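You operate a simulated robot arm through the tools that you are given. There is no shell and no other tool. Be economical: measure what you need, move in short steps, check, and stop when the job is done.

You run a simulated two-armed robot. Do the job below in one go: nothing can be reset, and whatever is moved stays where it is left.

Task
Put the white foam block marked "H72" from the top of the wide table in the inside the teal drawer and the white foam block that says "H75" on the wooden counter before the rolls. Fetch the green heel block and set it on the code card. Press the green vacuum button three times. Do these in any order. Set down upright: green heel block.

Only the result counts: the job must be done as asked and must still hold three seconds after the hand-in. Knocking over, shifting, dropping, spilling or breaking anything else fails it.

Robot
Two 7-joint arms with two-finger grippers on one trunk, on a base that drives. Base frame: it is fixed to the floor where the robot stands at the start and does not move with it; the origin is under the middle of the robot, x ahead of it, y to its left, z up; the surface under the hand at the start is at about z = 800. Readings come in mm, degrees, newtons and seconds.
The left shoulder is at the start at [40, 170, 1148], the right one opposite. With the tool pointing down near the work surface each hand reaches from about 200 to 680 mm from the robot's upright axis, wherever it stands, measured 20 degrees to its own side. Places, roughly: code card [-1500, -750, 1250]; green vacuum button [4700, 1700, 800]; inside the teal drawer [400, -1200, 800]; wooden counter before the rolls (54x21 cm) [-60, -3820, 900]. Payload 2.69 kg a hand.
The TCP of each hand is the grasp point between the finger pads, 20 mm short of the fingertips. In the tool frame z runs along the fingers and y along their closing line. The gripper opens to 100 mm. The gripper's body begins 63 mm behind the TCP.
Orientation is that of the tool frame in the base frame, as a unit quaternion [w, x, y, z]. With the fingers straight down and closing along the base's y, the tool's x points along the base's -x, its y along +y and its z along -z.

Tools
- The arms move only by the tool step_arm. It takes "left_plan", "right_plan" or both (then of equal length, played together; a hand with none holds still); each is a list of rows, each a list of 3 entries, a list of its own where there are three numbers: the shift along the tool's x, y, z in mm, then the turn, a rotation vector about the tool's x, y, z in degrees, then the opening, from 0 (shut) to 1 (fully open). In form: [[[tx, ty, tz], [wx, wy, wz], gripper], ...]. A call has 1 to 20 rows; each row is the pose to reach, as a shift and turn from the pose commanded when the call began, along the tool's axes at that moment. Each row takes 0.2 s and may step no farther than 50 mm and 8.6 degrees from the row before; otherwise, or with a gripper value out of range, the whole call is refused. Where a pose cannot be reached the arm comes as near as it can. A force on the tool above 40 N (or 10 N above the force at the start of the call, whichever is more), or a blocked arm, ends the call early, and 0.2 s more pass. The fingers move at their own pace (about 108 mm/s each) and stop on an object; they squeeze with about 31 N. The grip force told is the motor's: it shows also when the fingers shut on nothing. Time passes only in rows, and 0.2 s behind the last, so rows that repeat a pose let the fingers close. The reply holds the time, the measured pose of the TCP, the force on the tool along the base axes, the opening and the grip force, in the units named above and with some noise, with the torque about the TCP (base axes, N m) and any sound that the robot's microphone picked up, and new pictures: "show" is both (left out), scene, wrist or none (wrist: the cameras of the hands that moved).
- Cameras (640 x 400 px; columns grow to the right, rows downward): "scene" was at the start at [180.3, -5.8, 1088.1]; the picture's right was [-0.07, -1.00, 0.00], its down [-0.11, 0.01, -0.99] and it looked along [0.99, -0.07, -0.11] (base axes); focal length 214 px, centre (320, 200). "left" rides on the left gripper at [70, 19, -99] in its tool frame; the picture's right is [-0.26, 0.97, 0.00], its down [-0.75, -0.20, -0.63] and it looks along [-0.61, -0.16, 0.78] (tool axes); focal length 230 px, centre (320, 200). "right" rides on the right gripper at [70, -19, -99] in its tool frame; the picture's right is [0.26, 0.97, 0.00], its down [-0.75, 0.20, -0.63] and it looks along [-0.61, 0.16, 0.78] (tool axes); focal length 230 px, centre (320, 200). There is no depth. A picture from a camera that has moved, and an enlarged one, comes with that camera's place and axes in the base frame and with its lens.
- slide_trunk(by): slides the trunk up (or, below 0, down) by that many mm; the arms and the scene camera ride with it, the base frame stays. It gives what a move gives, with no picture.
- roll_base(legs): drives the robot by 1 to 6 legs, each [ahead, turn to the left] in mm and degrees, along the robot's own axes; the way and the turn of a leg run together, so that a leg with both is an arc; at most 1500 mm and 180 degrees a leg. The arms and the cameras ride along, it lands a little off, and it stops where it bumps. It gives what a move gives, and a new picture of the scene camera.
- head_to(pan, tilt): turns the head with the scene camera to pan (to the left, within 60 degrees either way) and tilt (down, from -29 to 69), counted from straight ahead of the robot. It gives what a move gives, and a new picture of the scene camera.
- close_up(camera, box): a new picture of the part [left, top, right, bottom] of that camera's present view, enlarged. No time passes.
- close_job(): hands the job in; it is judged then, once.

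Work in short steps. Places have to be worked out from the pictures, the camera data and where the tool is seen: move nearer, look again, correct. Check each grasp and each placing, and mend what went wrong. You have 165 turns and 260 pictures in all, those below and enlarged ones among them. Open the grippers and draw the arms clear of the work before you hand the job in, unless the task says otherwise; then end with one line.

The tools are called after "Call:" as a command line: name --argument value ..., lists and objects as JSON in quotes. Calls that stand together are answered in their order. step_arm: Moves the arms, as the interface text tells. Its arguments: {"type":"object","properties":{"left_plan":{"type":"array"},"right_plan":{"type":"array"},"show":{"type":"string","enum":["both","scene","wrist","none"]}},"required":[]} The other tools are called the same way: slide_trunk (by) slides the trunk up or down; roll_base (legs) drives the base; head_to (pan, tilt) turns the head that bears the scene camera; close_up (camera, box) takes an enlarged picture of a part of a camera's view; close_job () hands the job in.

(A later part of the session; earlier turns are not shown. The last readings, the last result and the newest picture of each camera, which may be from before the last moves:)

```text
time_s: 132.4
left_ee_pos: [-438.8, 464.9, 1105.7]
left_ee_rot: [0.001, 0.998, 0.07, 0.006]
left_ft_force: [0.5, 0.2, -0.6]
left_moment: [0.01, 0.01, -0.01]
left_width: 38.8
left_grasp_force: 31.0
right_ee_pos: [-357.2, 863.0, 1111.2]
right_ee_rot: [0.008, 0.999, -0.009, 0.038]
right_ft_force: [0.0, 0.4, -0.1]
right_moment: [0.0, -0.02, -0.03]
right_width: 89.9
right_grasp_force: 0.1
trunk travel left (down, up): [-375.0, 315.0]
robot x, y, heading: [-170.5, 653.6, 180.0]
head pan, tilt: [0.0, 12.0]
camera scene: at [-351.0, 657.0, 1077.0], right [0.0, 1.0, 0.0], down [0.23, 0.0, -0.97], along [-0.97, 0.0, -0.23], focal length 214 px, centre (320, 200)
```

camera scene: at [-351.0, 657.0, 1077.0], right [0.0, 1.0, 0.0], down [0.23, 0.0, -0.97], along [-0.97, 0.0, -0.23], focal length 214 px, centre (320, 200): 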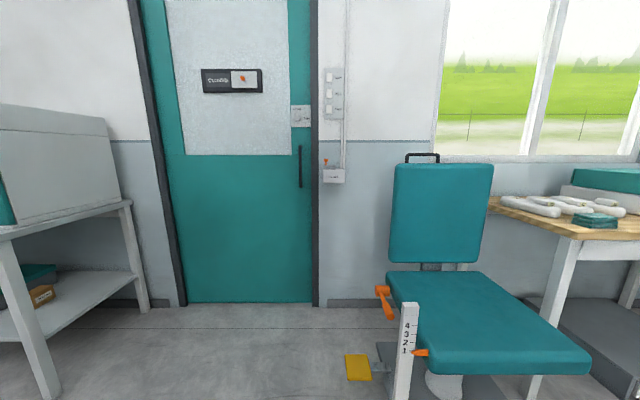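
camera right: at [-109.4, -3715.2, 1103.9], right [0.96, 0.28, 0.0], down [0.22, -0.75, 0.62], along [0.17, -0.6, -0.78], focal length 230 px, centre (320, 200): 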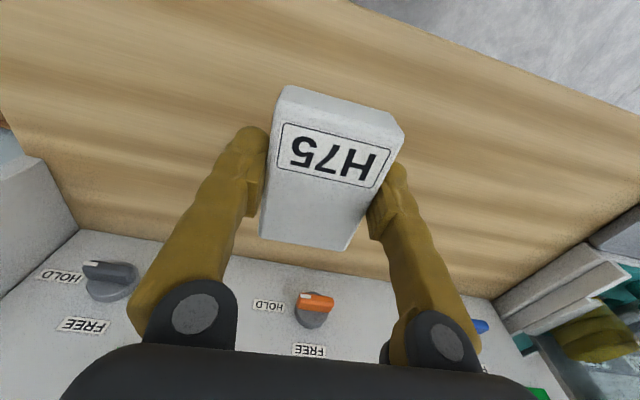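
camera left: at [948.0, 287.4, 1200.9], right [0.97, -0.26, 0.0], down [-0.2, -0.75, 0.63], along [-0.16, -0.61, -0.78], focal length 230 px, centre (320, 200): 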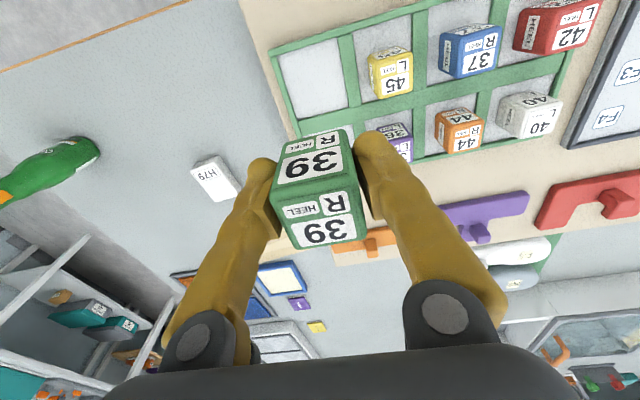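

The card should be on top of that cabinet (z≈1250), reachable from the bench's end near the door. I raise the trunk fully, then turn toward it to look.

Call:
slide_trunk --by 310

Call:
roll_base --legs '[[0, 39], [700, 0]]'

```text
time_s: 135.4
left_ee_pos: [-421.1, 463.4, 1405.1]
left_ee_rot: [0.003, 0.997, 0.069, 0.032]
left_ft_force: [0.2, 0.4, -0.7]
left_moment: [-0.03, -0.02, 0.0]
left_width: 39.0
left_grasp_force: 31.0
right_ee_pos: [-350.5, 858.2, 1427.1]
right_ee_rot: [0.023, 0.998, -0.021, 0.053]
right_ft_force: [-0.3, 0.0, -0.3]
right_moment: [-0.01, 0.0, 0.02]
right_width: 90.0
right_grasp_force: 0.1
trunk travel left (down, up): [-685.0, 5.0]
robot x, y, heading: [-169.1, 655.0, 179.7]
head pan, tilt: [0.0, 12.0]
```

```text
time_s: 141.1
left_ee_pos: [-787.3, -85.2, 1416.1]
left_ee_rot: [-0.001, 0.917, 0.398, 0.009]
left_ft_force: [-0.2, 0.4, -0.9]
left_moment: [-0.02, 0.0, 0.02]
left_width: 38.7
left_grasp_force: 31.0
right_ee_pos: [-980.7, 268.4, 1431.9]
right_ee_rot: [-0.008, 0.946, 0.322, 0.045]
right_ft_force: [0.5, -0.2, 0.5]
right_moment: [-0.05, 0.03, -0.01]
right_width: 89.9
right_grasp_force: 0.1
trunk travel left (down, up): [-685.0, 5.0]
robot x, y, heading: [-715.5, 222.9, -141.1]
head pan, tilt: [0.0, 12.0]
camera scene: at [-857.0, 105.3, 1387.0], right [-0.63, 0.78, 0.0], down [0.17, 0.14, -0.97], along [-0.76, -0.61, -0.22], focal length 214 px, centre (320, 200)
```

scene: 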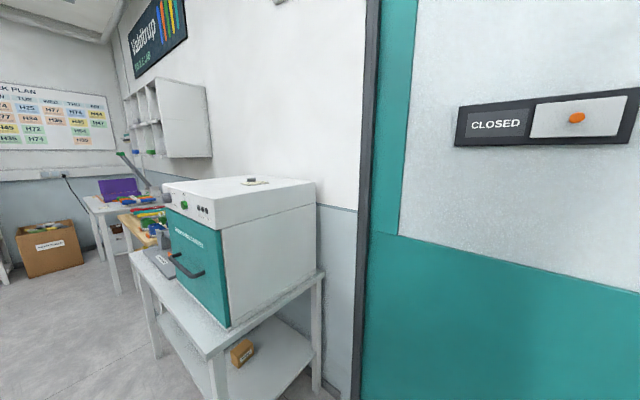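

The cabinet top is now visible with something flat on it. I enlarge it.

Call:
close_up --camera "scene" --box '[150, 150, 350, 275]'

```text
3.20 times, centred on (250, 212) of scene
camera zoom: at [-857.0, 105.3, 1387.0], right [-0.63, 0.78, 0.0], down [0.17, 0.14, -0.97], along [-0.76, -0.61, -0.22], focal length 686 px, centre (544, 160)
```

zoom: 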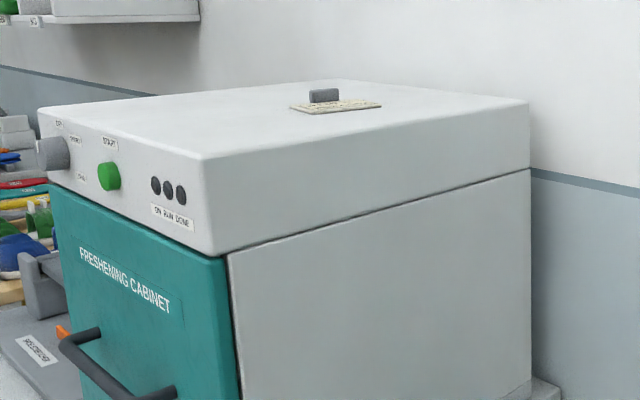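

There is a beige card with a small grey thing on its far part, atop the cabinet. I drive nearer to look down on it.

Call:
roll_base --legs '[[600, 0]]'

Call:
head_to --pan 20 --tilt 22

```text
time_s: 144.5
left_ee_pos: [-1237.8, -445.4, 1406.2]
left_ee_rot: [-0.006, 0.918, 0.396, 0.033]
left_ft_force: [0.5, 0.5, -0.9]
left_moment: [-0.01, 0.0, 0.0]
left_width: 38.8
left_grasp_force: 30.8
right_ee_pos: [-1434.2, -102.3, 1436.1]
right_ee_rot: [0.003, 0.949, 0.31, 0.064]
right_ft_force: [0.5, -0.3, 0.6]
right_moment: [0.0, -0.01, -0.01]
right_width: 90.1
right_grasp_force: 0.0
trunk travel left (down, up): [-685.0, 5.0]
robot x, y, heading: [-1178.5, -154.3, -141.2]
head pan, tilt: [0.0, 12.0]
camera scene: at [-1324.1, -269.8, 1387.0], right [-0.63, 0.78, 0.0], down [0.17, 0.14, -0.97], along [-0.76, -0.61, -0.22], focal length 214 px, centre (320, 200)
```

scene: 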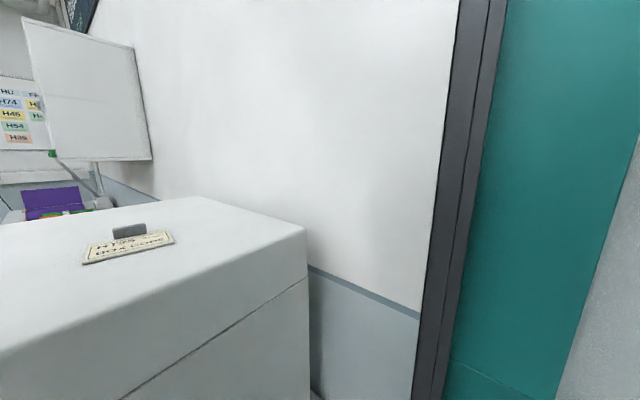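

```text
time_s: 145.3
left_ee_pos: [-1217.8, -430.8, 1398.8]
left_ee_rot: [-0.013, 0.916, 0.397, 0.053]
left_ft_force: [-0.7, -0.7, -0.5]
left_moment: [0.02, -0.02, 0.01]
left_width: 38.7
left_grasp_force: 31.5
right_ee_pos: [-1420.8, -99.6, 1442.7]
right_ee_rot: [0.015, 0.951, 0.296, 0.085]
right_ft_force: [-0.4, -0.4, 0.1]
right_moment: [0.02, 0.03, -0.05]
right_width: 90.0
right_grasp_force: 0.0
trunk travel left (down, up): [-685.0, 5.0]
robot x, y, heading: [-1179.2, -153.6, -141.4]
head pan, tilt: [20.0, 22.0]
camera scene: at [-1298.8, -290.2, 1371.0], right [-0.85, 0.52, -0.01], down [0.21, 0.33, -0.92], along [-0.48, -0.79, -0.39], focal length 214 px, centre (320, 200)
```

scene: 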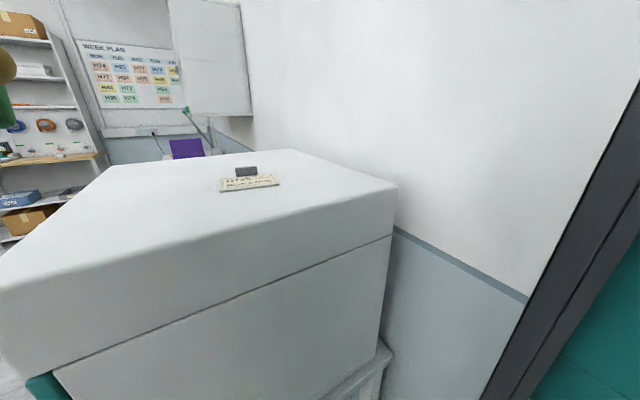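

Close look at the card.

Call:
close_up --camera "scene" --box '[190, 145, 310, 220]'

Call:
close_up --camera "left" --box '[0, 0, 640, 400]'

```text
5.33 times, centred on (250, 182) of scene
camera zoom: at [-1298.8, -290.2, 1371.0], right [-0.85, 0.52, -0.01], down [0.21, 0.33, -0.92], along [-0.48, -0.79, -0.39], focal length 1144 px, centre (693, 293)
```

zoom: 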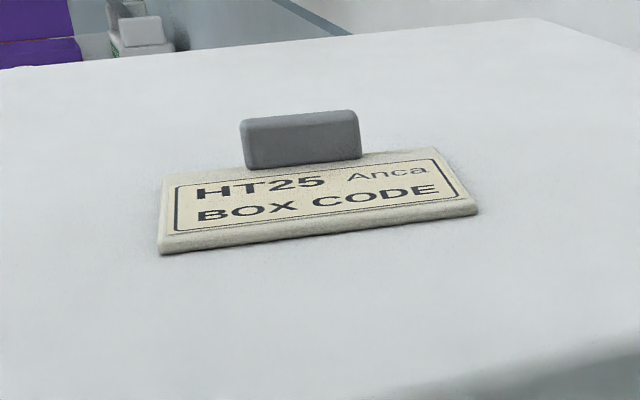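

```text
1.00 times, centred on (320, 200) of left (not enlarged: the box is as wide or as high as the picture)
camera zoom: at [-1165.5, -398.3, 1505.0], right [0.53, -0.85, -0.01], down [-0.71, -0.45, 0.54], along [-0.46, -0.28, -0.84], focal length 230 px, centre (320, 200)
```

zoom: 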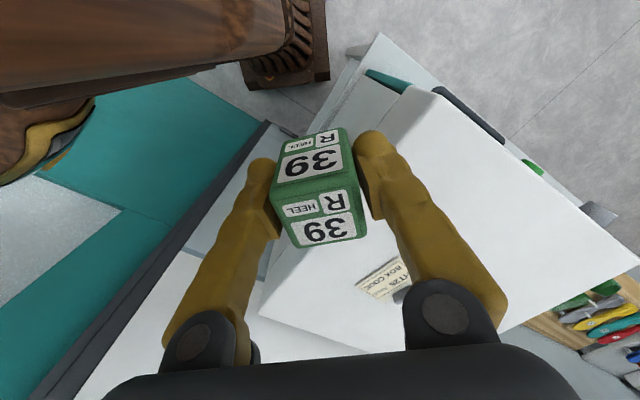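

The card (≈95×80 mm) is centered near (-1382, -672), top z≈1252, with the grey piece at its back edge. I bring the heel block above it, hand yaw about -100°, stopping high to check.

Call:
step_arm --left_plan '[[[-40, 6, 0], [0, 0, -5], 0.1], [[-80, 12, 0], [0, 0, -10], 0.1], [[-120, 18, 5], [0, 0, -15], 0.1], [[-160, 24, 10], [0, 0, -20], 0.1], [[-200, 30, 20], [0, 0, -25], 0.1], [[-240, 36, 30], [0, 0, -30], 0.1], [[-280, 43, 40], [0, 0, -33], 0.1], [[-280, 43, 40], [0, 0, -33], 0.1]]' --show "both"

```text
time_s: 147.1
left_ee_pos: [-1378.9, -664.2, 1356.0]
left_ee_rot: [0.002, 0.767, 0.641, 0.024]
left_ft_force: [0.2, 0.2, -0.9]
left_moment: [-0.04, 0.02, 0.02]
left_width: 38.6
left_grasp_force: 31.0
right_ee_pos: [-1420.9, -99.3, 1443.4]
right_ee_rot: [0.016, 0.951, 0.296, 0.086]
right_ft_force: [1.2, -0.1, 0.8]
right_moment: [0.01, 0.04, 0.03]
right_width: 89.9
right_grasp_force: 0.1
trunk travel left (down, up): [-685.0, 5.0]
robot x, y, heading: [-1180.1, -153.6, -141.3]
head pan, tilt: [20.0, 22.0]
camera scene: at [-1298.6, -289.9, 1371.0], right [-0.85, 0.52, -0.01], down [0.21, 0.33, -0.92], along [-0.48, -0.79, -0.39], focal length 214 px, centre (320, 200)
camera left: at [-1352.2, -599.9, 1458.3], right [0.9, -0.43, 0.02], down [-0.36, -0.72, 0.6], along [-0.24, -0.55, -0.8], focal length 230 px, centre (320, 200)
```

scene: 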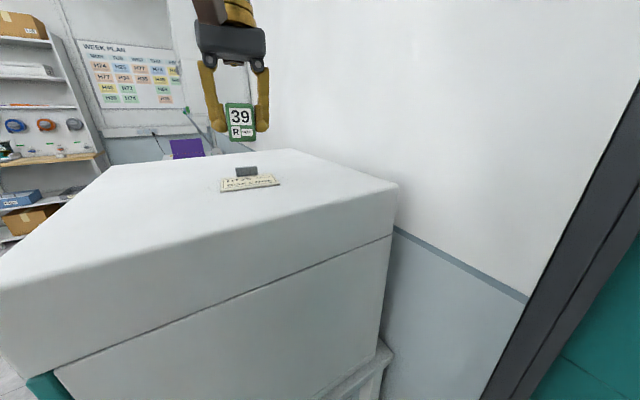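
left: 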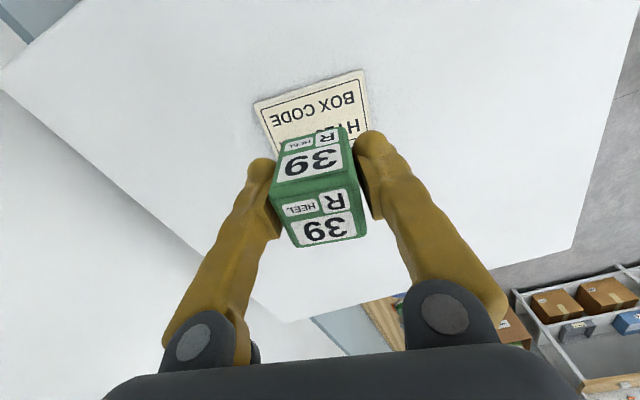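

Wrist view confirms the card center ≈(-1381, -671). Correct the small tilt and lower toward it.

Call:
step_arm --left_plan '[[[-4, -1, 20], [1, -1, 0], 0.1], [[-8, -3, 40], [1.9, -2, 0], 0.1], [[-8, -3, 56], [1.9, -2, 0], 0.1], [[-8, -3, 56], [1.9, -2, 0], 0.1], [[-8, -3, 56], [1.9, -2, 0], 0.1]]' --show "both"

```text
time_s: 148.3
left_ee_pos: [-1380.9, -671.4, 1299.0]
left_ee_rot: [0.0, 0.767, 0.641, 0.0]
left_ft_force: [0.2, 0.6, -1.5]
left_moment: [0.01, -0.03, 0.01]
left_width: 38.6
left_grasp_force: 31.2
right_ee_pos: [-1420.9, -99.8, 1443.9]
right_ee_rot: [0.016, 0.951, 0.297, 0.085]
right_ft_force: [0.1, -0.2, 0.1]
right_moment: [0.0, -0.03, -0.03]
right_width: 89.8
right_grasp_force: 0.0
trunk travel left (down, up): [-685.0, 5.0]
robot x, y, heading: [-1176.0, -151.9, -141.3]
head pan, tilt: [20.0, 22.0]
camera scene: at [-1299.5, -290.8, 1370.8], right [-0.85, 0.52, -0.01], down [0.21, 0.33, -0.92], along [-0.48, -0.79, -0.39], focal length 214 px, centre (320, 200)
camera left: at [-1351.0, -604.3, 1398.5], right [0.9, -0.43, 0.0], down [-0.33, -0.7, 0.63], along [-0.27, -0.57, -0.78], focal length 230 px, centre (320, 200)
```

scene: 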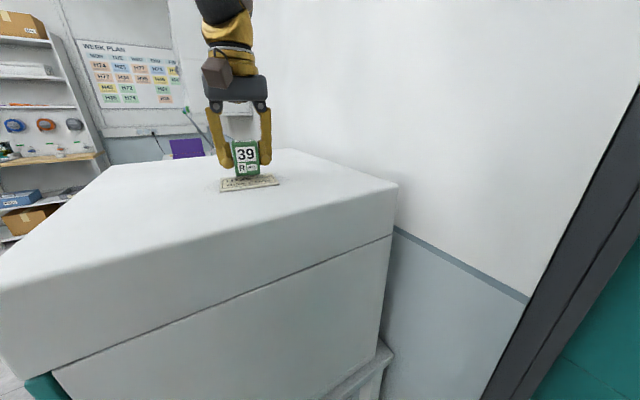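
left: 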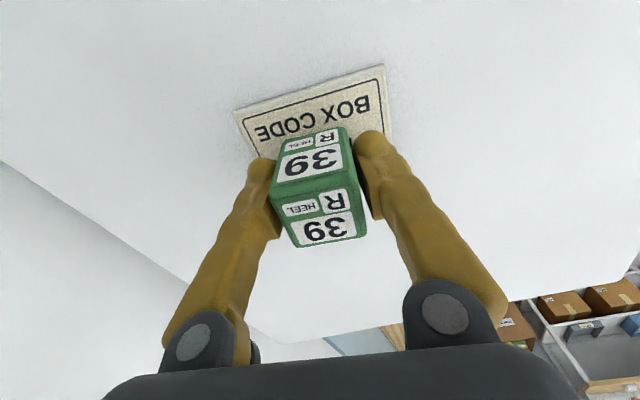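

To keep clear of the grey piece, I shift the block 10 mm toward the card's front and look closely.

Call:
step_arm --left_plan '[[[10, 0, 0], [0, 0, 0], 0.1], [[10, 0, 5], [0, 0, 0], 0.1], [[10, 0, 5], [0, 0, 0], 0.1]]' --show "none"

Call:
close_up --camera "scene" --box '[190, 130, 310, 205]'

```text
time_s: 149.1
left_ee_pos: [-1380.3, -660.2, 1294.7]
left_ee_rot: [0.0, 0.768, 0.641, 0.0]
left_ft_force: [-0.1, -0.2, -1.3]
left_moment: [-0.02, 0.03, 0.02]
left_width: 38.8
left_grasp_force: 30.7
right_ee_pos: [-1422.4, -100.0, 1443.2]
right_ee_rot: [0.015, 0.951, 0.296, 0.086]
right_ft_force: [0.3, -0.1, 0.2]
right_moment: [-0.03, 0.01, 0.0]
right_width: 89.6
right_grasp_force: 0.1
trunk travel left (down, up): [-685.0, 5.0]
robot x, y, heading: [-1175.7, -151.1, -141.3]
head pan, tilt: [20.0, 22.0]
```

```text
5.33 times, centred on (250, 168) of scene
camera zoom: at [-1299.6, -290.9, 1370.8], right [-0.85, 0.52, -0.01], down [0.21, 0.33, -0.92], along [-0.48, -0.79, -0.39], focal length 1144 px, centre (693, 373)
```

zoom: 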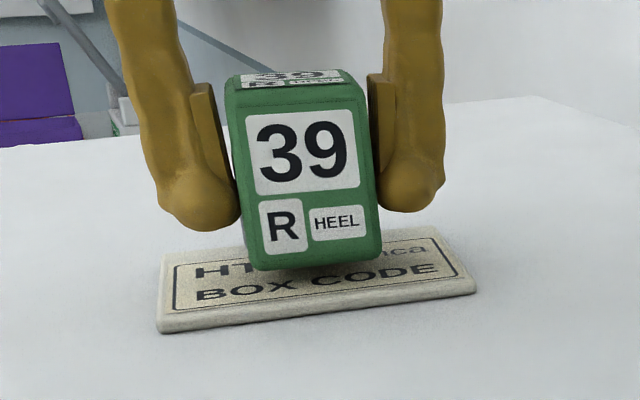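

Good alignment. Lower in 3 mm steps until contact.

Call:
step_arm --left_plan '[[[0, 0, 3], [0, 0, 0], 0.1], [[0, 0, 6], [0, 0, 0], 0.1], [[0, 0, 8], [0, 0, 0], 0.1], [[0, 0, 8], [0, 0, 0], 0.1]]' --show "none"

Call:
close_up --camera "scene" --box '[190, 130, 310, 205]'

```text
time_s: 150.1
left_ee_pos: [-1379.0, -661.5, 1288.2]
left_ee_rot: [0.001, 0.768, 0.641, -0.002]
left_ft_force: [0.7, -2.1, 11.4]
left_moment: [-0.29, 0.07, 0.01]
left_width: 38.7
left_grasp_force: 31.0
right_ee_pos: [-1421.5, -99.4, 1443.4]
right_ee_rot: [0.017, 0.951, 0.296, 0.085]
right_ft_force: [-0.4, 0.8, 1.2]
right_moment: [0.01, -0.03, 0.01]
right_width: 90.0
right_grasp_force: 0.0
trunk travel left (down, up): [-685.0, 5.0]
robot x, y, heading: [-1178.9, -154.9, -141.1]
head pan, tilt: [20.0, 22.0]
```

```text
5.33 times, centred on (250, 168) of scene
camera zoom: at [-1299.3, -290.2, 1371.0], right [-0.85, 0.52, -0.01], down [0.21, 0.33, -0.92], along [-0.48, -0.79, -0.39], focal length 1144 px, centre (693, 373)
```

zoom: 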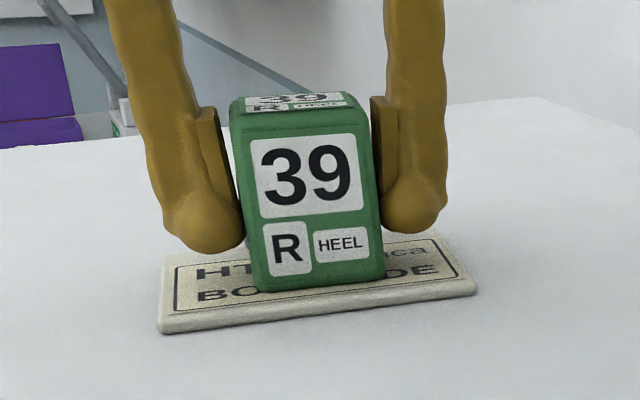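

Contact with 11 N; it stands on the card. Release and lift straight up.

Call:
step_arm --left_plan '[[[0, 0, -1], [0, 0, 0], 0.1], [[0, 0, -1], [0, 0, 0], 0.55], [[0, 0, -1], [0, 0, 0], 0.55], [[0, 0, -1], [0, 0, 0], 0.55], [[0, 0, -25], [0, 0, 0], 0.55], [[0, 0, -60], [0, 0, 0], 0.55], [[0, 0, -100], [0, 0, 0], 0.55], [[0, 0, -130], [0, 0, 0], 0.55]]' --show "wrist"

Call:
close_up --camera "scene" --box '[190, 130, 310, 205]'

```text
time_s: 151.9
left_ee_pos: [-1378.0, -658.8, 1417.4]
left_ee_rot: [0.001, 0.768, 0.641, 0.001]
left_ft_force: [0.9, -1.4, 0.1]
left_moment: [0.01, -0.02, -0.01]
left_width: 55.2
left_grasp_force: 0.0
right_ee_pos: [-1421.5, -98.1, 1443.9]
right_ee_rot: [0.016, 0.951, 0.297, 0.085]
right_ft_force: [-0.3, -0.5, 0.5]
right_moment: [-0.03, 0.04, -0.01]
right_width: 89.7
right_grasp_force: 0.0
trunk travel left (down, up): [-685.0, 5.0]
robot x, y, heading: [-1177.8, -158.8, -141.2]
head pan, tilt: [20.0, 22.0]
camera left: at [-1348.6, -593.0, 1516.5], right [0.9, -0.43, 0.0], down [-0.33, -0.7, 0.63], along [-0.27, -0.57, -0.78], focal length 230 px, centre (320, 200)
```

left: 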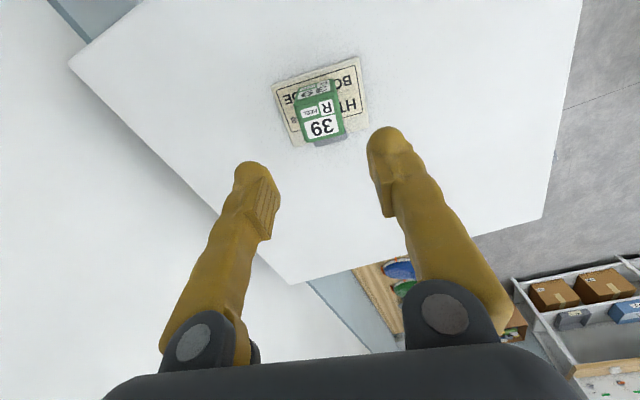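

```text
5.33 times, centred on (250, 168) of scene
camera zoom: at [-1299.3, -290.2, 1370.9], right [-0.85, 0.52, -0.01], down [0.21, 0.33, -0.92], along [-0.48, -0.79, -0.39], focal length 1144 px, centre (693, 373)
```

zoom: 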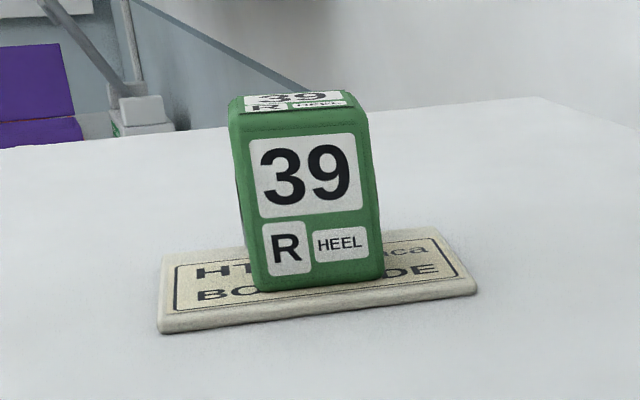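

Heel block stands on the card. Retract the arm, back off, lower the trunk, and head for the vacuum button.

Call:
step_arm --left_plan '[[[40, 15, 0], [0, 0, 6], 0.55], [[80, 30, 0], [0, 0, 12], 0.55], [[120, 45, 0], [0, 0, 18], 0.55], [[160, 60, 0], [0, 0, 25], 0.55], [[201, 74, 0], [0, 0, 33], 0.55], [[201, 74, 0], [0, 0, 33], 0.3]]' --show "none"

Call:
head_to --pan 0 --tilt 12

Call:
roll_base --legs '[[-700, 0]]'

Call:
slide_trunk --by -310

```text
time_s: 153.3
left_ee_pos: [-1299.0, -528.9, 1367.2]
left_ee_rot: [-0.003, 0.918, 0.395, 0.019]
left_ft_force: [0.4, 0.9, 0.2]
left_moment: [-0.02, -0.04, 0.01]
left_width: 29.9
left_grasp_force: 0.1
left hand out of reach, approached as far as the arm can: row 4, 5, 6
right_ee_pos: [-1422.7, -98.2, 1443.5]
right_ee_rot: [0.016, 0.951, 0.297, 0.086]
right_ft_force: [-0.9, 0.1, -1.6]
right_moment: [-0.03, -0.06, 0.01]
right_width: 89.8
right_grasp_force: 0.1
trunk travel left (down, up): [-685.0, 5.0]
robot x, y, heading: [-1178.7, -155.5, -141.2]
head pan, tilt: [20.0, 22.0]
```

```text
time_s: 154.2
left_ee_pos: [-1296.1, -531.7, 1365.9]
left_ee_rot: [-0.004, 0.918, 0.397, 0.019]
left_ft_force: [-0.5, 0.4, 0.1]
left_moment: [0.02, -0.01, 0.01]
left_width: 30.0
left_grasp_force: 0.1
right_ee_pos: [-1420.9, -100.8, 1443.0]
right_ee_rot: [0.015, 0.951, 0.297, 0.085]
right_ft_force: [-0.1, 0.1, 0.1]
right_moment: [0.0, -0.03, 0.02]
right_width: 90.0
right_grasp_force: 0.0
trunk travel left (down, up): [-685.0, 5.0]
robot x, y, heading: [-1175.6, -156.8, -141.4]
head pan, tilt: [0.0, 12.0]
camera scene: at [-1323.9, -270.3, 1387.0], right [-0.63, 0.78, 0.0], down [0.18, 0.14, -0.97], along [-0.76, -0.61, -0.22], focal length 214 px, centre (320, 200)
```

scene: 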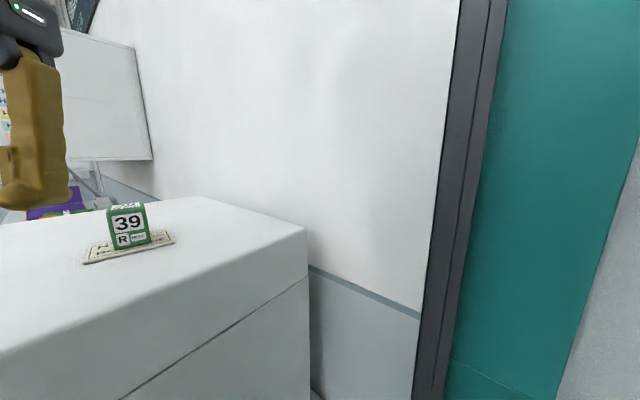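

```text
time_s: 158.0
left_ee_pos: [-747.7, -90.4, 1366.7]
left_ee_rot: [-0.005, 0.918, 0.395, 0.019]
left_ft_force: [-0.3, 0.1, -0.2]
left_moment: [0.01, 0.01, -0.01]
left_width: 30.1
left_grasp_force: 0.0
right_ee_pos: [-871.8, 341.8, 1444.0]
right_ee_rot: [0.016, 0.951, 0.297, 0.085]
right_ft_force: [0.4, 0.6, 0.1]
right_moment: [0.0, -0.01, -0.02]
right_width: 89.9
right_grasp_force: 0.0
trunk travel left (down, up): [-685.0, 5.0]
robot x, y, heading: [-627.5, 287.4, -141.4]
head pan, tilt: [0.0, 12.0]
camera scene: at [-774.7, 170.6, 1387.0], right [-0.62, 0.78, 0.0], down [0.18, 0.14, -0.97], along [-0.76, -0.61, -0.22], focal length 214 px, centre (320, 200)
```

scene: 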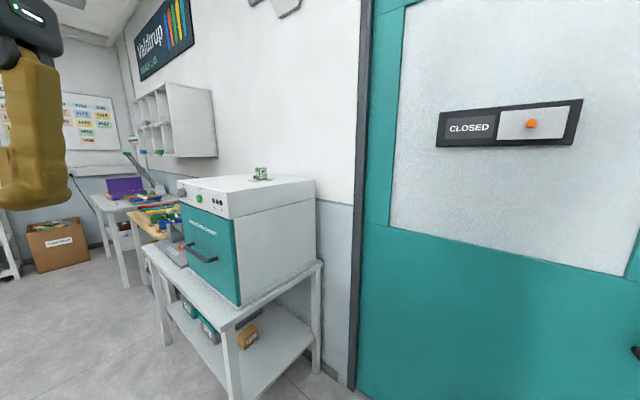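

```text
time_s: 161.1
left_ee_pos: [-725.8, -73.2, 1043.6]
left_ee_rot: [-0.011, 0.917, 0.395, 0.044]
left_ft_force: [0.3, -0.4, 0.9]
left_moment: [0.0, 0.04, 0.01]
left_width: 29.9
left_grasp_force: 0.1
right_ee_pos: [-857.8, 347.5, 1139.3]
right_ee_rot: [0.025, 0.952, 0.287, 0.1]
right_ft_force: [-0.5, -0.2, 0.4]
right_moment: [-0.01, -0.03, -0.03]
right_width: 90.3
right_grasp_force: 0.0
trunk travel left (down, up): [-375.0, 315.0]
robot x, y, heading: [-627.3, 286.2, -141.2]
head pan, tilt: [0.0, 12.0]
```

Turn about and drive around the table's left side toward the far machine.

Call:
roll_base --legs '[[0, 174.5], [930, 0], [0, -33.3], [1500, 0]]'

```text
time_s: 182.0
left_ee_pos: [1915.1, 1118.5, 1043.9]
left_ee_rot: [-0.044, -0.094, 0.995, 0.003]
left_ft_force: [0.7, 0.1, 0.3]
left_moment: [-0.01, 0.03, 0.0]
left_width: 29.7
left_grasp_force: 0.0
right_ee_pos: [1774.2, 700.9, 1138.7]
right_ee_rot: [-0.09, 0.02, 0.994, 0.055]
right_ft_force: [0.1, -0.4, -0.2]
right_moment: [0.0, -0.02, -0.01]
right_width: 89.7
right_grasp_force: 0.1
trunk travel left (down, up): [-375.0, 315.0]
robot x, y, heading: [1627.9, 884.2, 2.7]
head pan, tilt: [0.0, 12.0]
camera scene: at [1805.4, 892.7, 1077.0], right [0.05, -1.0, 0.0], down [-0.22, -0.01, -0.97], along [0.97, 0.05, -0.22], focal length 214 px, centre (320, 200)
```

scene: 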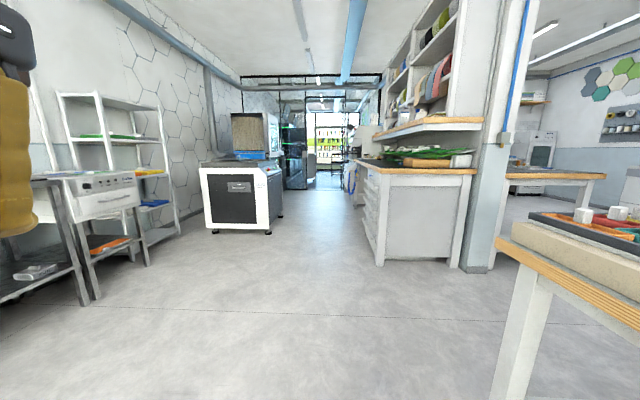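

The button place projects to (271, 172), on the machine's side panel. Enlarging.

Call:
close_up --camera "scene" --box '[190, 100, 310, 250]'

Call:
roll_base --legs '[[1400, 0]]'

```text
2.67 times, centred on (250, 175) of scene
camera zoom: at [1805.4, 892.7, 1077.0], right [0.05, -1.0, 0.0], down [-0.22, -0.01, -0.97], along [0.97, 0.05, -0.22], focal length 572 px, centre (507, 267)
```

zoom: 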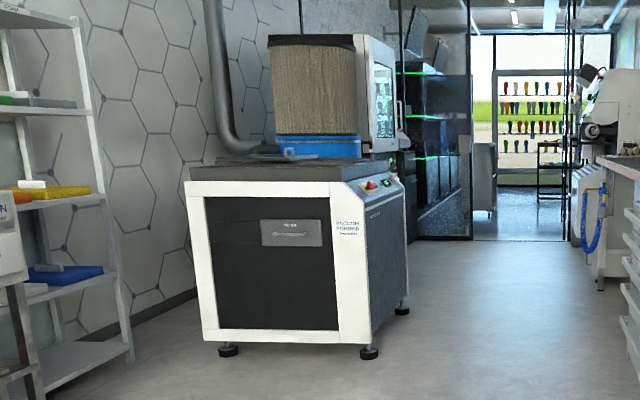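

```text
time_s: 182.7
left_ee_pos: [1837.9, 1114.7, 1011.7]
left_ee_rot: [-0.123, -0.092, 0.988, 0.005]
left_ft_force: [-1.1, -0.8, 0.9]
left_moment: [0.01, -0.03, 0.0]
left_width: 30.0
left_grasp_force: 0.0
right_ee_pos: [1762.6, 707.1, 1151.2]
right_ee_rot: [-0.072, 0.057, 0.992, 0.082]
right_ft_force: [95.6, -2.4, -56.6]
right_moment: [-3.1, -0.87, -4.86]
right_width: 83.7
right_grasp_force: 0.0
trunk travel left (down, up): [-375.0, 315.0]
robot x, y, heading: [1621.8, 879.6, 2.6]
head pan, tilt: [0.0, 12.0]
stopped in leg 1: the force on the tool passed its limit at 95 N (the readings are from after the stop); the commanded pose is now the measured one
camera scene: at [1803.6, 892.4, 1077.3], right [0.05, -1.0, 0.0], down [-0.22, -0.01, -0.97], along [0.97, 0.05, -0.22], focal length 214 px, centre (320, 200)
```

scene: 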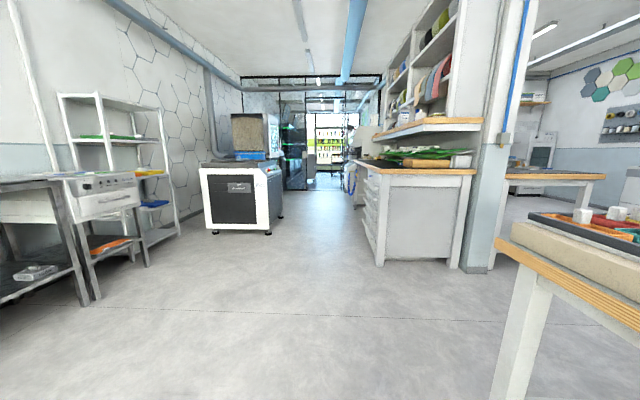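

The right arm sagged back against my own head/torso. I bring both hands forward and outward and straighten them.

Call:
step_arm --left_plan '[[[-15, 0, -15], [0, 0, 0], 0.3], [[-30, 0, -30], [0.2, -4.5, 3.5], 0.3], [[-45, 0, -45], [0.4, -9.5, 7], 0.3], [[-60, 0, -60], [0.6, -14.2, 10.6], 0.3], [[-60, 0, -60], [0.6, -14.2, 10.6], 0.3]]' --right_plan '[[[-40, -10, 0], [0, 0, 0], 0.5], [[-80, -20, 0], [3, -2.7, -2], 0.5], [[-115, -30, 0], [6, -5.5, -4], 0.5], [[-150, -40, 0], [9.4, -8.3, -6.5], 0.5], [[-150, -40, 0], [9.4, -8.3, -6.5], 0.5]]' --show "none"

```text
time_s: 183.9
left_ee_pos: [1935.5, 1139.6, 1049.3]
left_ee_rot: [0.022, 0.0, 1.0, 0.002]
left_ft_force: [-0.1, 0.4, -0.4]
left_moment: [0.0, -0.02, -0.03]
left_width: 29.8
left_grasp_force: 0.0
left hand out of reach, approached as far as the arm can: row 1, 2, 3, 4, 5
right_ee_pos: [1890.1, 654.3, 1117.4]
right_ee_rot: [-0.009, -0.013, 1.0, -0.006]
right_ft_force: [-0.2, -0.4, 0.4]
right_moment: [-0.03, 0.04, -0.03]
right_width: 50.3
right_grasp_force: 0.2
trunk travel left (down, up): [-375.0, 315.0]
robot x, y, heading: [1619.2, 883.9, 3.0]
head pan, tilt: [0.0, 12.0]
```

Arms settled without contact force. Now drive toward (4550, 1230) beside the machine.

Call:
roll_base --legs '[[0, 3.7], [1450, 0], [1300, 0]]'

```text
time_s: 197.8
left_ee_pos: [4671.5, 1455.8, 1049.3]
left_ee_rot: [0.022, -0.027, 0.999, 0.003]
left_ft_force: [-0.1, -0.8, 0.4]
left_moment: [0.03, 0.0, -0.01]
left_width: 30.2
left_grasp_force: 0.1
right_ee_pos: [4653.5, 968.4, 1117.0]
right_ee_rot: [-0.009, -0.04, 0.999, -0.007]
right_ft_force: [0.3, 0.6, -0.1]
right_moment: [-0.01, -0.01, -0.03]
right_width: 49.9
right_grasp_force: 0.0
trunk travel left (down, up): [-375.0, 315.0]
robot x, y, heading: [4374.5, 1182.3, 6.1]
head pan, tilt: [0.0, 12.0]
camera scene: at [4554.8, 1201.6, 1077.0], right [0.1, -0.99, 0.0], down [-0.22, -0.02, -0.97], along [0.97, 0.1, -0.22], focal length 214 px, centre (320, 200)
```

scene: 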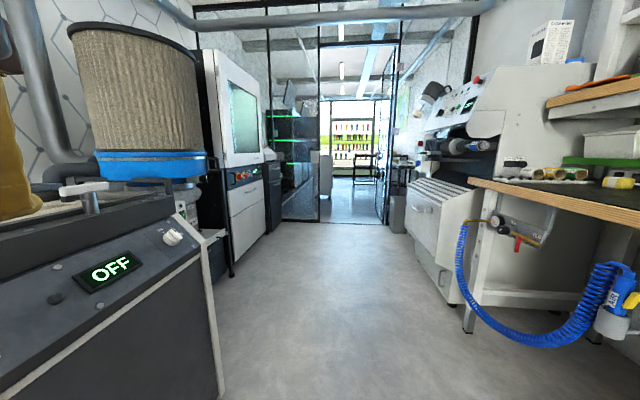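

The machine's panel with an "OFF" display is at my left. Pan the head left to see the buttons.

Call:
head_to --pan 58 --tilt 35

```text
time_s: 199.0
left_ee_pos: [4647.9, 1453.7, 1037.1]
left_ee_rot: [-0.003, -0.027, 1.0, 0.0]
left_ft_force: [-0.5, 0.5, -0.5]
left_moment: [0.01, 0.0, 0.01]
left_width: 30.0
left_grasp_force: 0.3
right_ee_pos: [4633.5, 966.3, 1109.2]
right_ee_rot: [-0.029, -0.039, 0.999, -0.009]
right_ft_force: [0.4, -0.5, -0.3]
right_moment: [0.04, -0.04, -0.01]
right_width: 50.2
right_grasp_force: 0.0
trunk travel left (down, up): [-375.0, 315.0]
robot x, y, heading: [4369.7, 1183.8, 5.9]
head pan, tilt: [58.0, 35.0]
camera scene: at [4500.1, 1271.0, 1041.0], right [0.9, -0.44, -0.01], down [-0.27, -0.52, -0.81], along [0.35, 0.73, -0.58], focal length 214 px, centre (320, 200)
```

scene: 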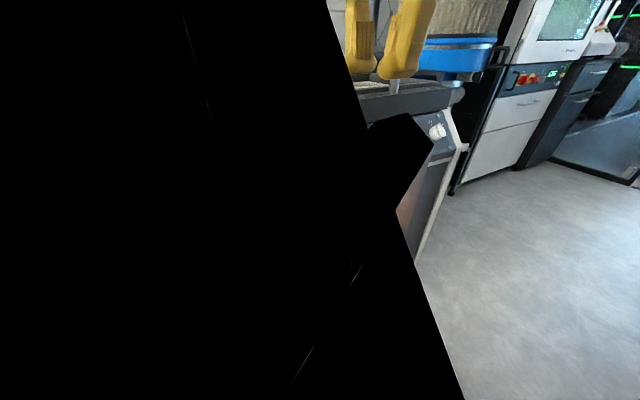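

My left arm blocks the view. I drive 170 mm forward and turn to face the panel.

Call:
head_to --pan 0 --tilt 15

Call:
roll_base --legs '[[170, 0], [0, 84]]'

Call:
head_to --pan 0 --tilt 35

```text
time_s: 200.3
left_ee_pos: [4647.7, 1454.6, 1036.4]
left_ee_rot: [-0.002, -0.027, 1.0, -0.001]
left_ft_force: [0.2, 0.3, 0.4]
left_moment: [-0.01, 0.02, 0.0]
left_width: 30.0
left_grasp_force: 0.1
right_ee_pos: [4634.2, 966.9, 1109.5]
right_ee_rot: [-0.028, -0.039, 0.999, -0.008]
right_ft_force: [0.2, 0.2, 1.0]
right_moment: [-0.01, -0.01, 0.0]
right_width: 50.0
right_grasp_force: 0.1
trunk travel left (down, up): [-375.0, 315.0]
robot x, y, heading: [4372.9, 1183.3, 6.1]
head pan, tilt: [0.0, 15.0]
camera scene: at [4554.6, 1201.7, 1072.1], right [0.1, -0.99, 0.0], down [-0.27, -0.03, -0.96], along [0.96, 0.1, -0.28], focal length 214 px, centre (320, 200)
```

scene: 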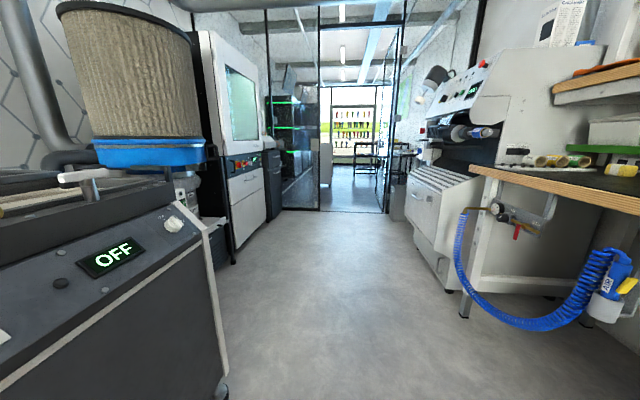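

```text
time_s: 205.4
left_ee_pos: [4297.8, 1507.6, 1044.1]
left_ee_rot: [0.012, -0.691, 0.723, 0.009]
left_ft_force: [-0.3, 0.5, -0.1]
left_moment: [0.02, 0.0, 0.01]
left_width: 30.0
left_grasp_force: 0.0
right_ee_pos: [4784.6, 1437.9, 1117.9]
right_ee_rot: [0.0, -0.698, 0.716, -0.01]
right_ft_force: [0.4, 0.2, -0.1]
right_moment: [0.0, -0.01, -0.02]
right_width: 49.8
right_grasp_force: 0.1
trunk travel left (down, up): [-375.0, 315.0]
robot x, y, heading: [4551.4, 1200.6, 90.2]
head pan, tilt: [0.0, 15.0]
camera scene: at [4550.8, 1382.2, 1072.2], right [1.0, 0.0, 0.0], down [0.0, -0.28, -0.96], along [0.0, 0.96, -0.28], focal length 214 px, centre (320, 200)
```

scene: 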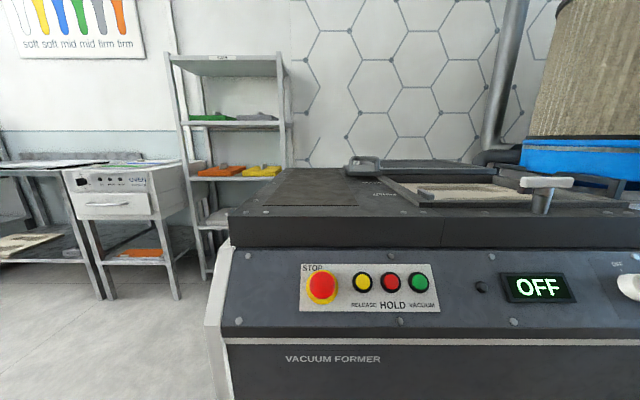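

```text
time_s: 206.3
left_ee_pos: [4297.8, 1485.3, 1032.9]
left_ee_rot: [-0.004, -0.69, 0.723, -0.007]
left_ft_force: [-0.4, 0.3, 0.5]
left_moment: [0.01, 0.02, -0.01]
left_width: 29.9
left_grasp_force: 0.0
right_ee_pos: [4785.6, 1419.6, 1111.2]
right_ee_rot: [-0.012, -0.699, 0.715, -0.025]
right_ft_force: [-0.2, -0.4, -0.5]
right_moment: [0.02, 0.01, 0.01]
right_width: 49.9
right_grasp_force: 0.1
trunk travel left (down, up): [-375.0, 315.0]
robot x, y, heading: [4550.8, 1198.5, 90.3]
head pan, tilt: [0.0, 35.0]
camera scene: at [4551.0, 1376.7, 1040.3], right [1.0, 0.0, 0.0], down [0.0, -0.59, -0.81], along [0.0, 0.81, -0.59], focal length 214 px, centre (320, 200)
```

scene: 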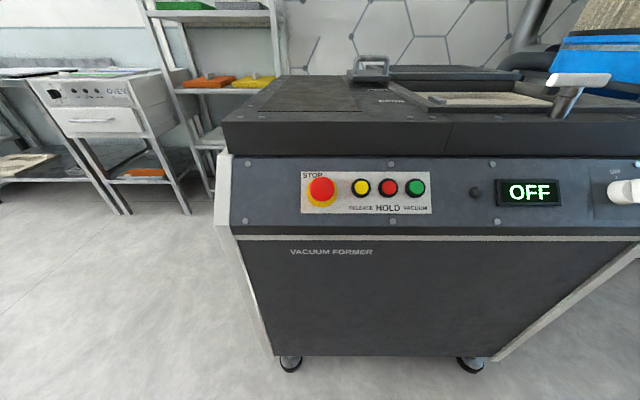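

The green VACUUM button sits at roughly (4735, 1722, 812) on a panel sloped about 40°. I close the right fingers and bring them near it, tilting the tool along the panel's normal.

Call:
step_arm --right_plan '[[[-32, 7, 20], [0, -5, 0], 0], [[-64, 14, 45], [0, -10, 0], 0], [[-96, 21, 70], [0, -15, 0], 0], [[-128, 28, 95], [0, -20, 0], 0], [[-160, 35, 120], [0, -26, 0], 0], [[-192, 42, 145], [0, -32, 0], 0], [[-210, 50, 170], [0, -39, 0], 0], [[-210, 50, 170], [0, -39, 0], 0]]' --show "both"

```text
time_s: 208.1
left_ee_pos: [4299.5, 1484.3, 1034.4]
left_ee_rot: [-0.004, -0.69, 0.724, -0.007]
left_ft_force: [-0.5, -0.4, 0.1]
left_moment: [0.01, -0.02, -0.01]
left_width: 30.0
left_grasp_force: 0.1
right_ee_pos: [4741.9, 1635.8, 957.5]
right_ee_rot: [0.243, -0.653, 0.676, 0.24]
right_ft_force: [-0.4, -1.0, 0.0]
right_moment: [0.03, 0.01, 0.01]
right_width: 0.0
right_grasp_force: 29.3
trunk travel left (down, up): [-375.0, 315.0]
robot x, y, heading: [4551.7, 1202.6, 90.0]
head pan, tilt: [0.0, 35.0]
camera scene: at [4551.2, 1376.1, 1040.3], right [1.0, 0.0, 0.0], down [0.0, -0.59, -0.81], along [0.0, 0.81, -0.59], focal length 214 px, centre (320, 200)
camera right: at [4755.9, 1517.8, 988.4], right [-0.97, -0.17, -0.16], down [-0.19, 0.18, 0.97], along [-0.13, 0.97, -0.2], focal length 230 px, centre (320, 200)
```

scene: 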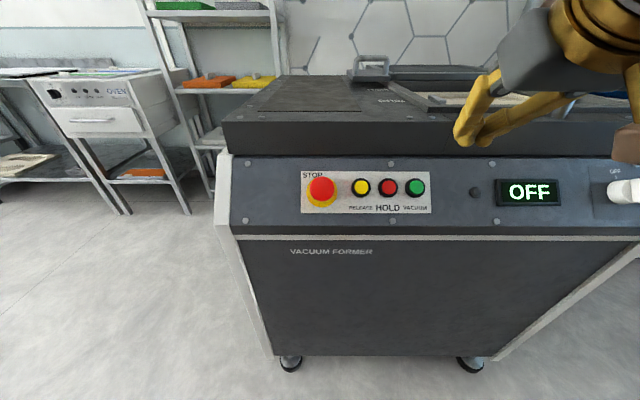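
right: 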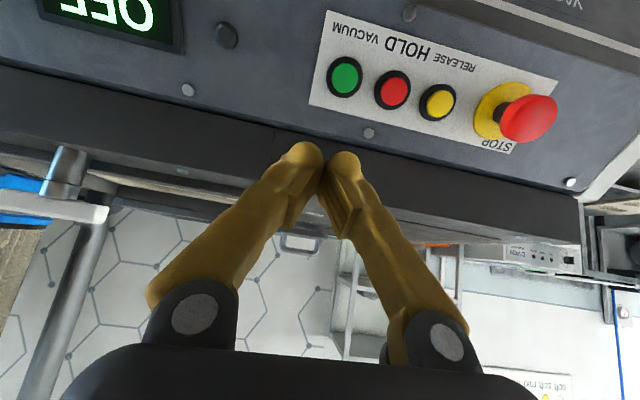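

Triangulated: button at (4727, 1710, 823), panel normal (0, -0.76, 0.65). I tilt 9.5° more and move to a 40 mm tip standoff on its axis.

Call:
step_arm --right_plan '[[[13, 5, 30], [0, -3, 0], 0], [[26, 10, 60], [0, -6, 0], 0], [[40, 15, 91], [0, -9.5, 0], 0], [[40, 15, 91], [0, -9.5, 0], 0], [[40, 15, 91], [0, -9.5, 0], 0]]' --show "both"

```text
time_s: 209.3
left_ee_pos: [4297.9, 1484.7, 1033.4]
left_ee_rot: [-0.004, -0.69, 0.724, -0.007]
left_ft_force: [-0.2, 0.3, -0.3]
left_moment: [-0.03, -0.02, 0.03]
left_width: 30.0
left_grasp_force: 0.0
right_ee_pos: [4741.7, 1663.2, 856.6]
right_ee_rot: [0.295, -0.617, 0.671, 0.286]
right_ft_force: [0.3, 0.1, 0.5]
right_moment: [-0.03, 0.0, -0.01]
right_width: 0.1
right_grasp_force: 29.7
trunk travel left (down, up): [-375.0, 315.0]
robot x, y, heading: [4551.3, 1198.3, 90.1]
head pan, tilt: [0.0, 35.0]
camera scene: at [4550.8, 1376.7, 1040.2], right [1.0, 0.0, 0.0], down [0.0, -0.59, -0.81], along [0.0, 0.81, -0.59], focal length 214 px, centre (320, 200)
camera right: at [4749.6, 1540.5, 869.6], right [-0.98, -0.1, -0.17], down [-0.18, 0.04, 0.98], along [-0.09, 0.99, -0.06], focal length 230 px, centre (320, 200)
```

scene: 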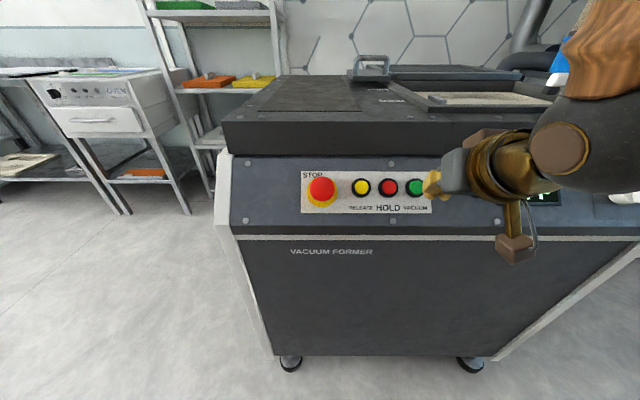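
right: 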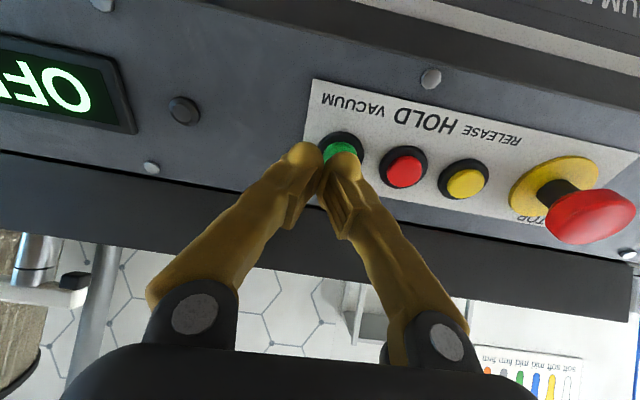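

The tip is ~17 mm too far right (x 4742 vs 4726). Shift it laterally and verify.

Call:
step_arm --right_plan '[[[-3, 9, 0], [0, 0, 0], 0], [[-4, 17, 0], [0, 0, 0], 0], [[-4, 17, 0], [0, 0, 0], 0], [[-4, 17, 0], [0, 0, 0], 0]]' --show "wrist"

```text
time_s: 210.3
left_ee_pos: [4297.2, 1484.4, 1032.9]
left_ee_rot: [-0.004, -0.69, 0.724, -0.007]
left_ft_force: [0.0, -0.8, 0.4]
left_moment: [-0.03, 0.0, -0.01]
left_width: 30.0
left_grasp_force: 0.0
right_ee_pos: [4726.7, 1660.3, 852.2]
right_ee_rot: [0.292, -0.619, 0.674, 0.278]
right_ft_force: [0.3, 0.6, 0.4]
right_moment: [0.02, 0.01, -0.02]
right_width: 0.1
right_grasp_force: 29.5
trunk travel left (down, up): [-375.0, 315.0]
robot x, y, heading: [4548.1, 1198.6, 90.2]
head pan, tilt: [0.0, 35.0]
camera right: at [4735.6, 1540.0, 867.7], right [-0.98, -0.1, -0.18], down [-0.18, 0.06, 0.98], along [-0.09, 0.99, -0.07], focal length 230 px, centre (320, 200)
```

right: 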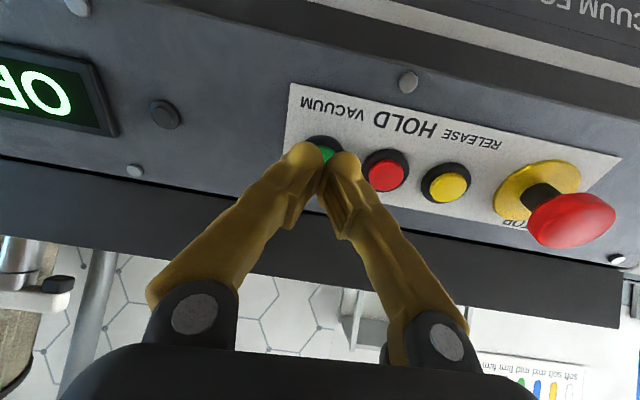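

On axis in x; need 10 mm up the slope. Apply it and approach to about 6 mm from the button.

Call:
step_arm --right_plan '[[[-10, 0, 8], [0, 0, 0], 0], [[-10, 0, 20], [0, 0, 0], 0], [[-10, 0, 28], [0, 0, 0], 0], [[-10, 0, 28], [0, 0, 0], 0], [[-10, 0, 28], [0, 0, 0], 0]]' --show "both"

```text
time_s: 211.5
left_ee_pos: [4297.9, 1484.8, 1032.9]
left_ee_rot: [-0.004, -0.69, 0.724, -0.008]
left_ft_force: [0.4, 0.1, 0.4]
left_moment: [0.02, 0.02, 0.0]
left_width: 30.0
left_grasp_force: 0.3
right_ee_pos: [4717.8, 1690.6, 847.5]
right_ee_rot: [0.297, -0.634, 0.655, 0.284]
right_ft_force: [0.4, -0.2, 1.1]
right_moment: [0.01, -0.02, 0.0]
right_width: 0.0
right_grasp_force: 29.4
trunk travel left (down, up): [-375.0, 315.0]
robot x, y, heading: [4549.8, 1199.9, 90.0]
head pan, tilt: [0.0, 35.0]
camera scene: at [4550.8, 1376.6, 1040.2], right [1.0, 0.0, 0.0], down [0.0, -0.59, -0.81], along [0.0, 0.81, -0.59], focal length 214 px, centre (320, 200)
camera right: at [4730.1, 1570.0, 860.8], right [-0.97, -0.13, -0.2], down [-0.2, 0.03, 0.98], along [-0.13, 0.99, -0.06], focal length 230 px, centre (320, 200)
```

scene: 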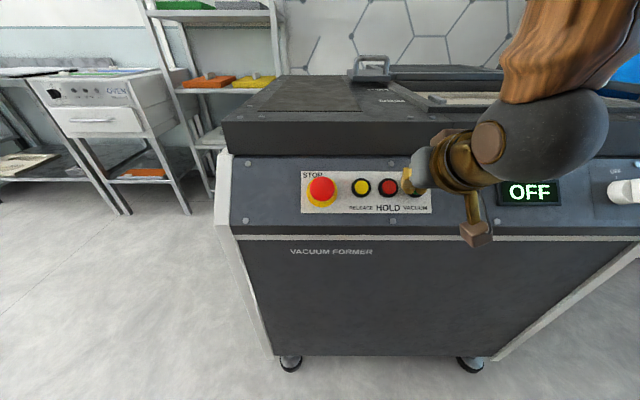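
right: 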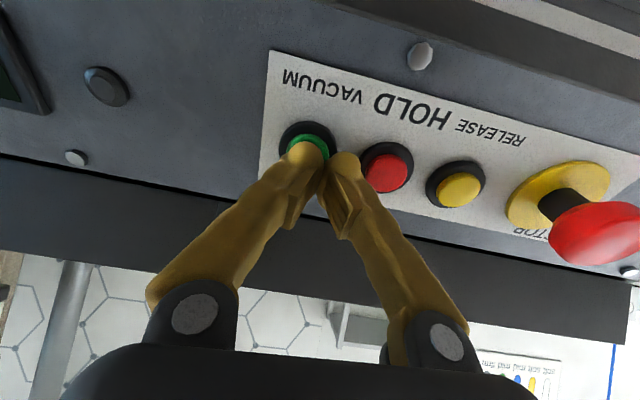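

Tip is now 8 mm left and 6 mm high of the button's center. Correct sideways before pressing.

Call:
step_arm --right_plan '[[[3, -4, -2], [0, 0, 0], 0], [[6, -8, -2], [0, 0, 0], 0], [[6, -8, -2], [0, 0, 0], 0], [[6, -8, -2], [0, 0, 0], 0]]' --show "wrist"

```text
time_s: 212.5
left_ee_pos: [4297.6, 1484.8, 1032.7]
left_ee_rot: [-0.004, -0.69, 0.723, -0.008]
left_ft_force: [0.3, 1.1, 0.8]
left_moment: [-0.04, 0.01, -0.03]
left_width: 30.3
left_grasp_force: 0.1
right_ee_pos: [4720.5, 1683.5, 844.0]
right_ee_rot: [0.299, -0.64, 0.649, 0.282]
right_ft_force: [0.8, 1.2, -0.2]
right_moment: [0.02, 0.02, 0.05]
right_width: 0.1
right_grasp_force: 29.7
trunk travel left (down, up): [-375.0, 315.0]
robot x, y, heading: [4552.0, 1200.5, 90.1]
head pan, tilt: [0.0, 35.0]
camera right: at [4735.9, 1563.5, 857.4], right [-0.97, -0.15, -0.21], down [-0.22, 0.03, 0.98], along [-0.14, 0.99, -0.06], focal length 230 px, centre (320, 200)
```

right: 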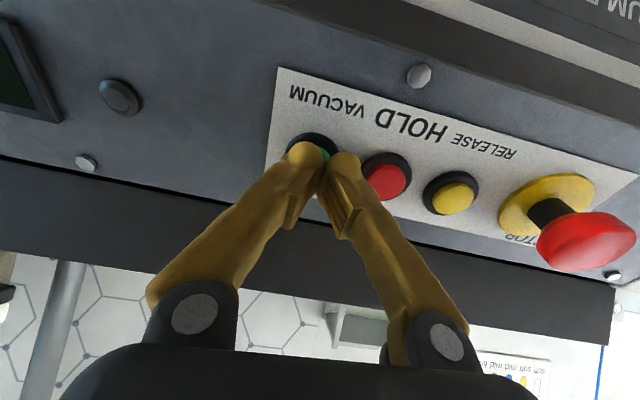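

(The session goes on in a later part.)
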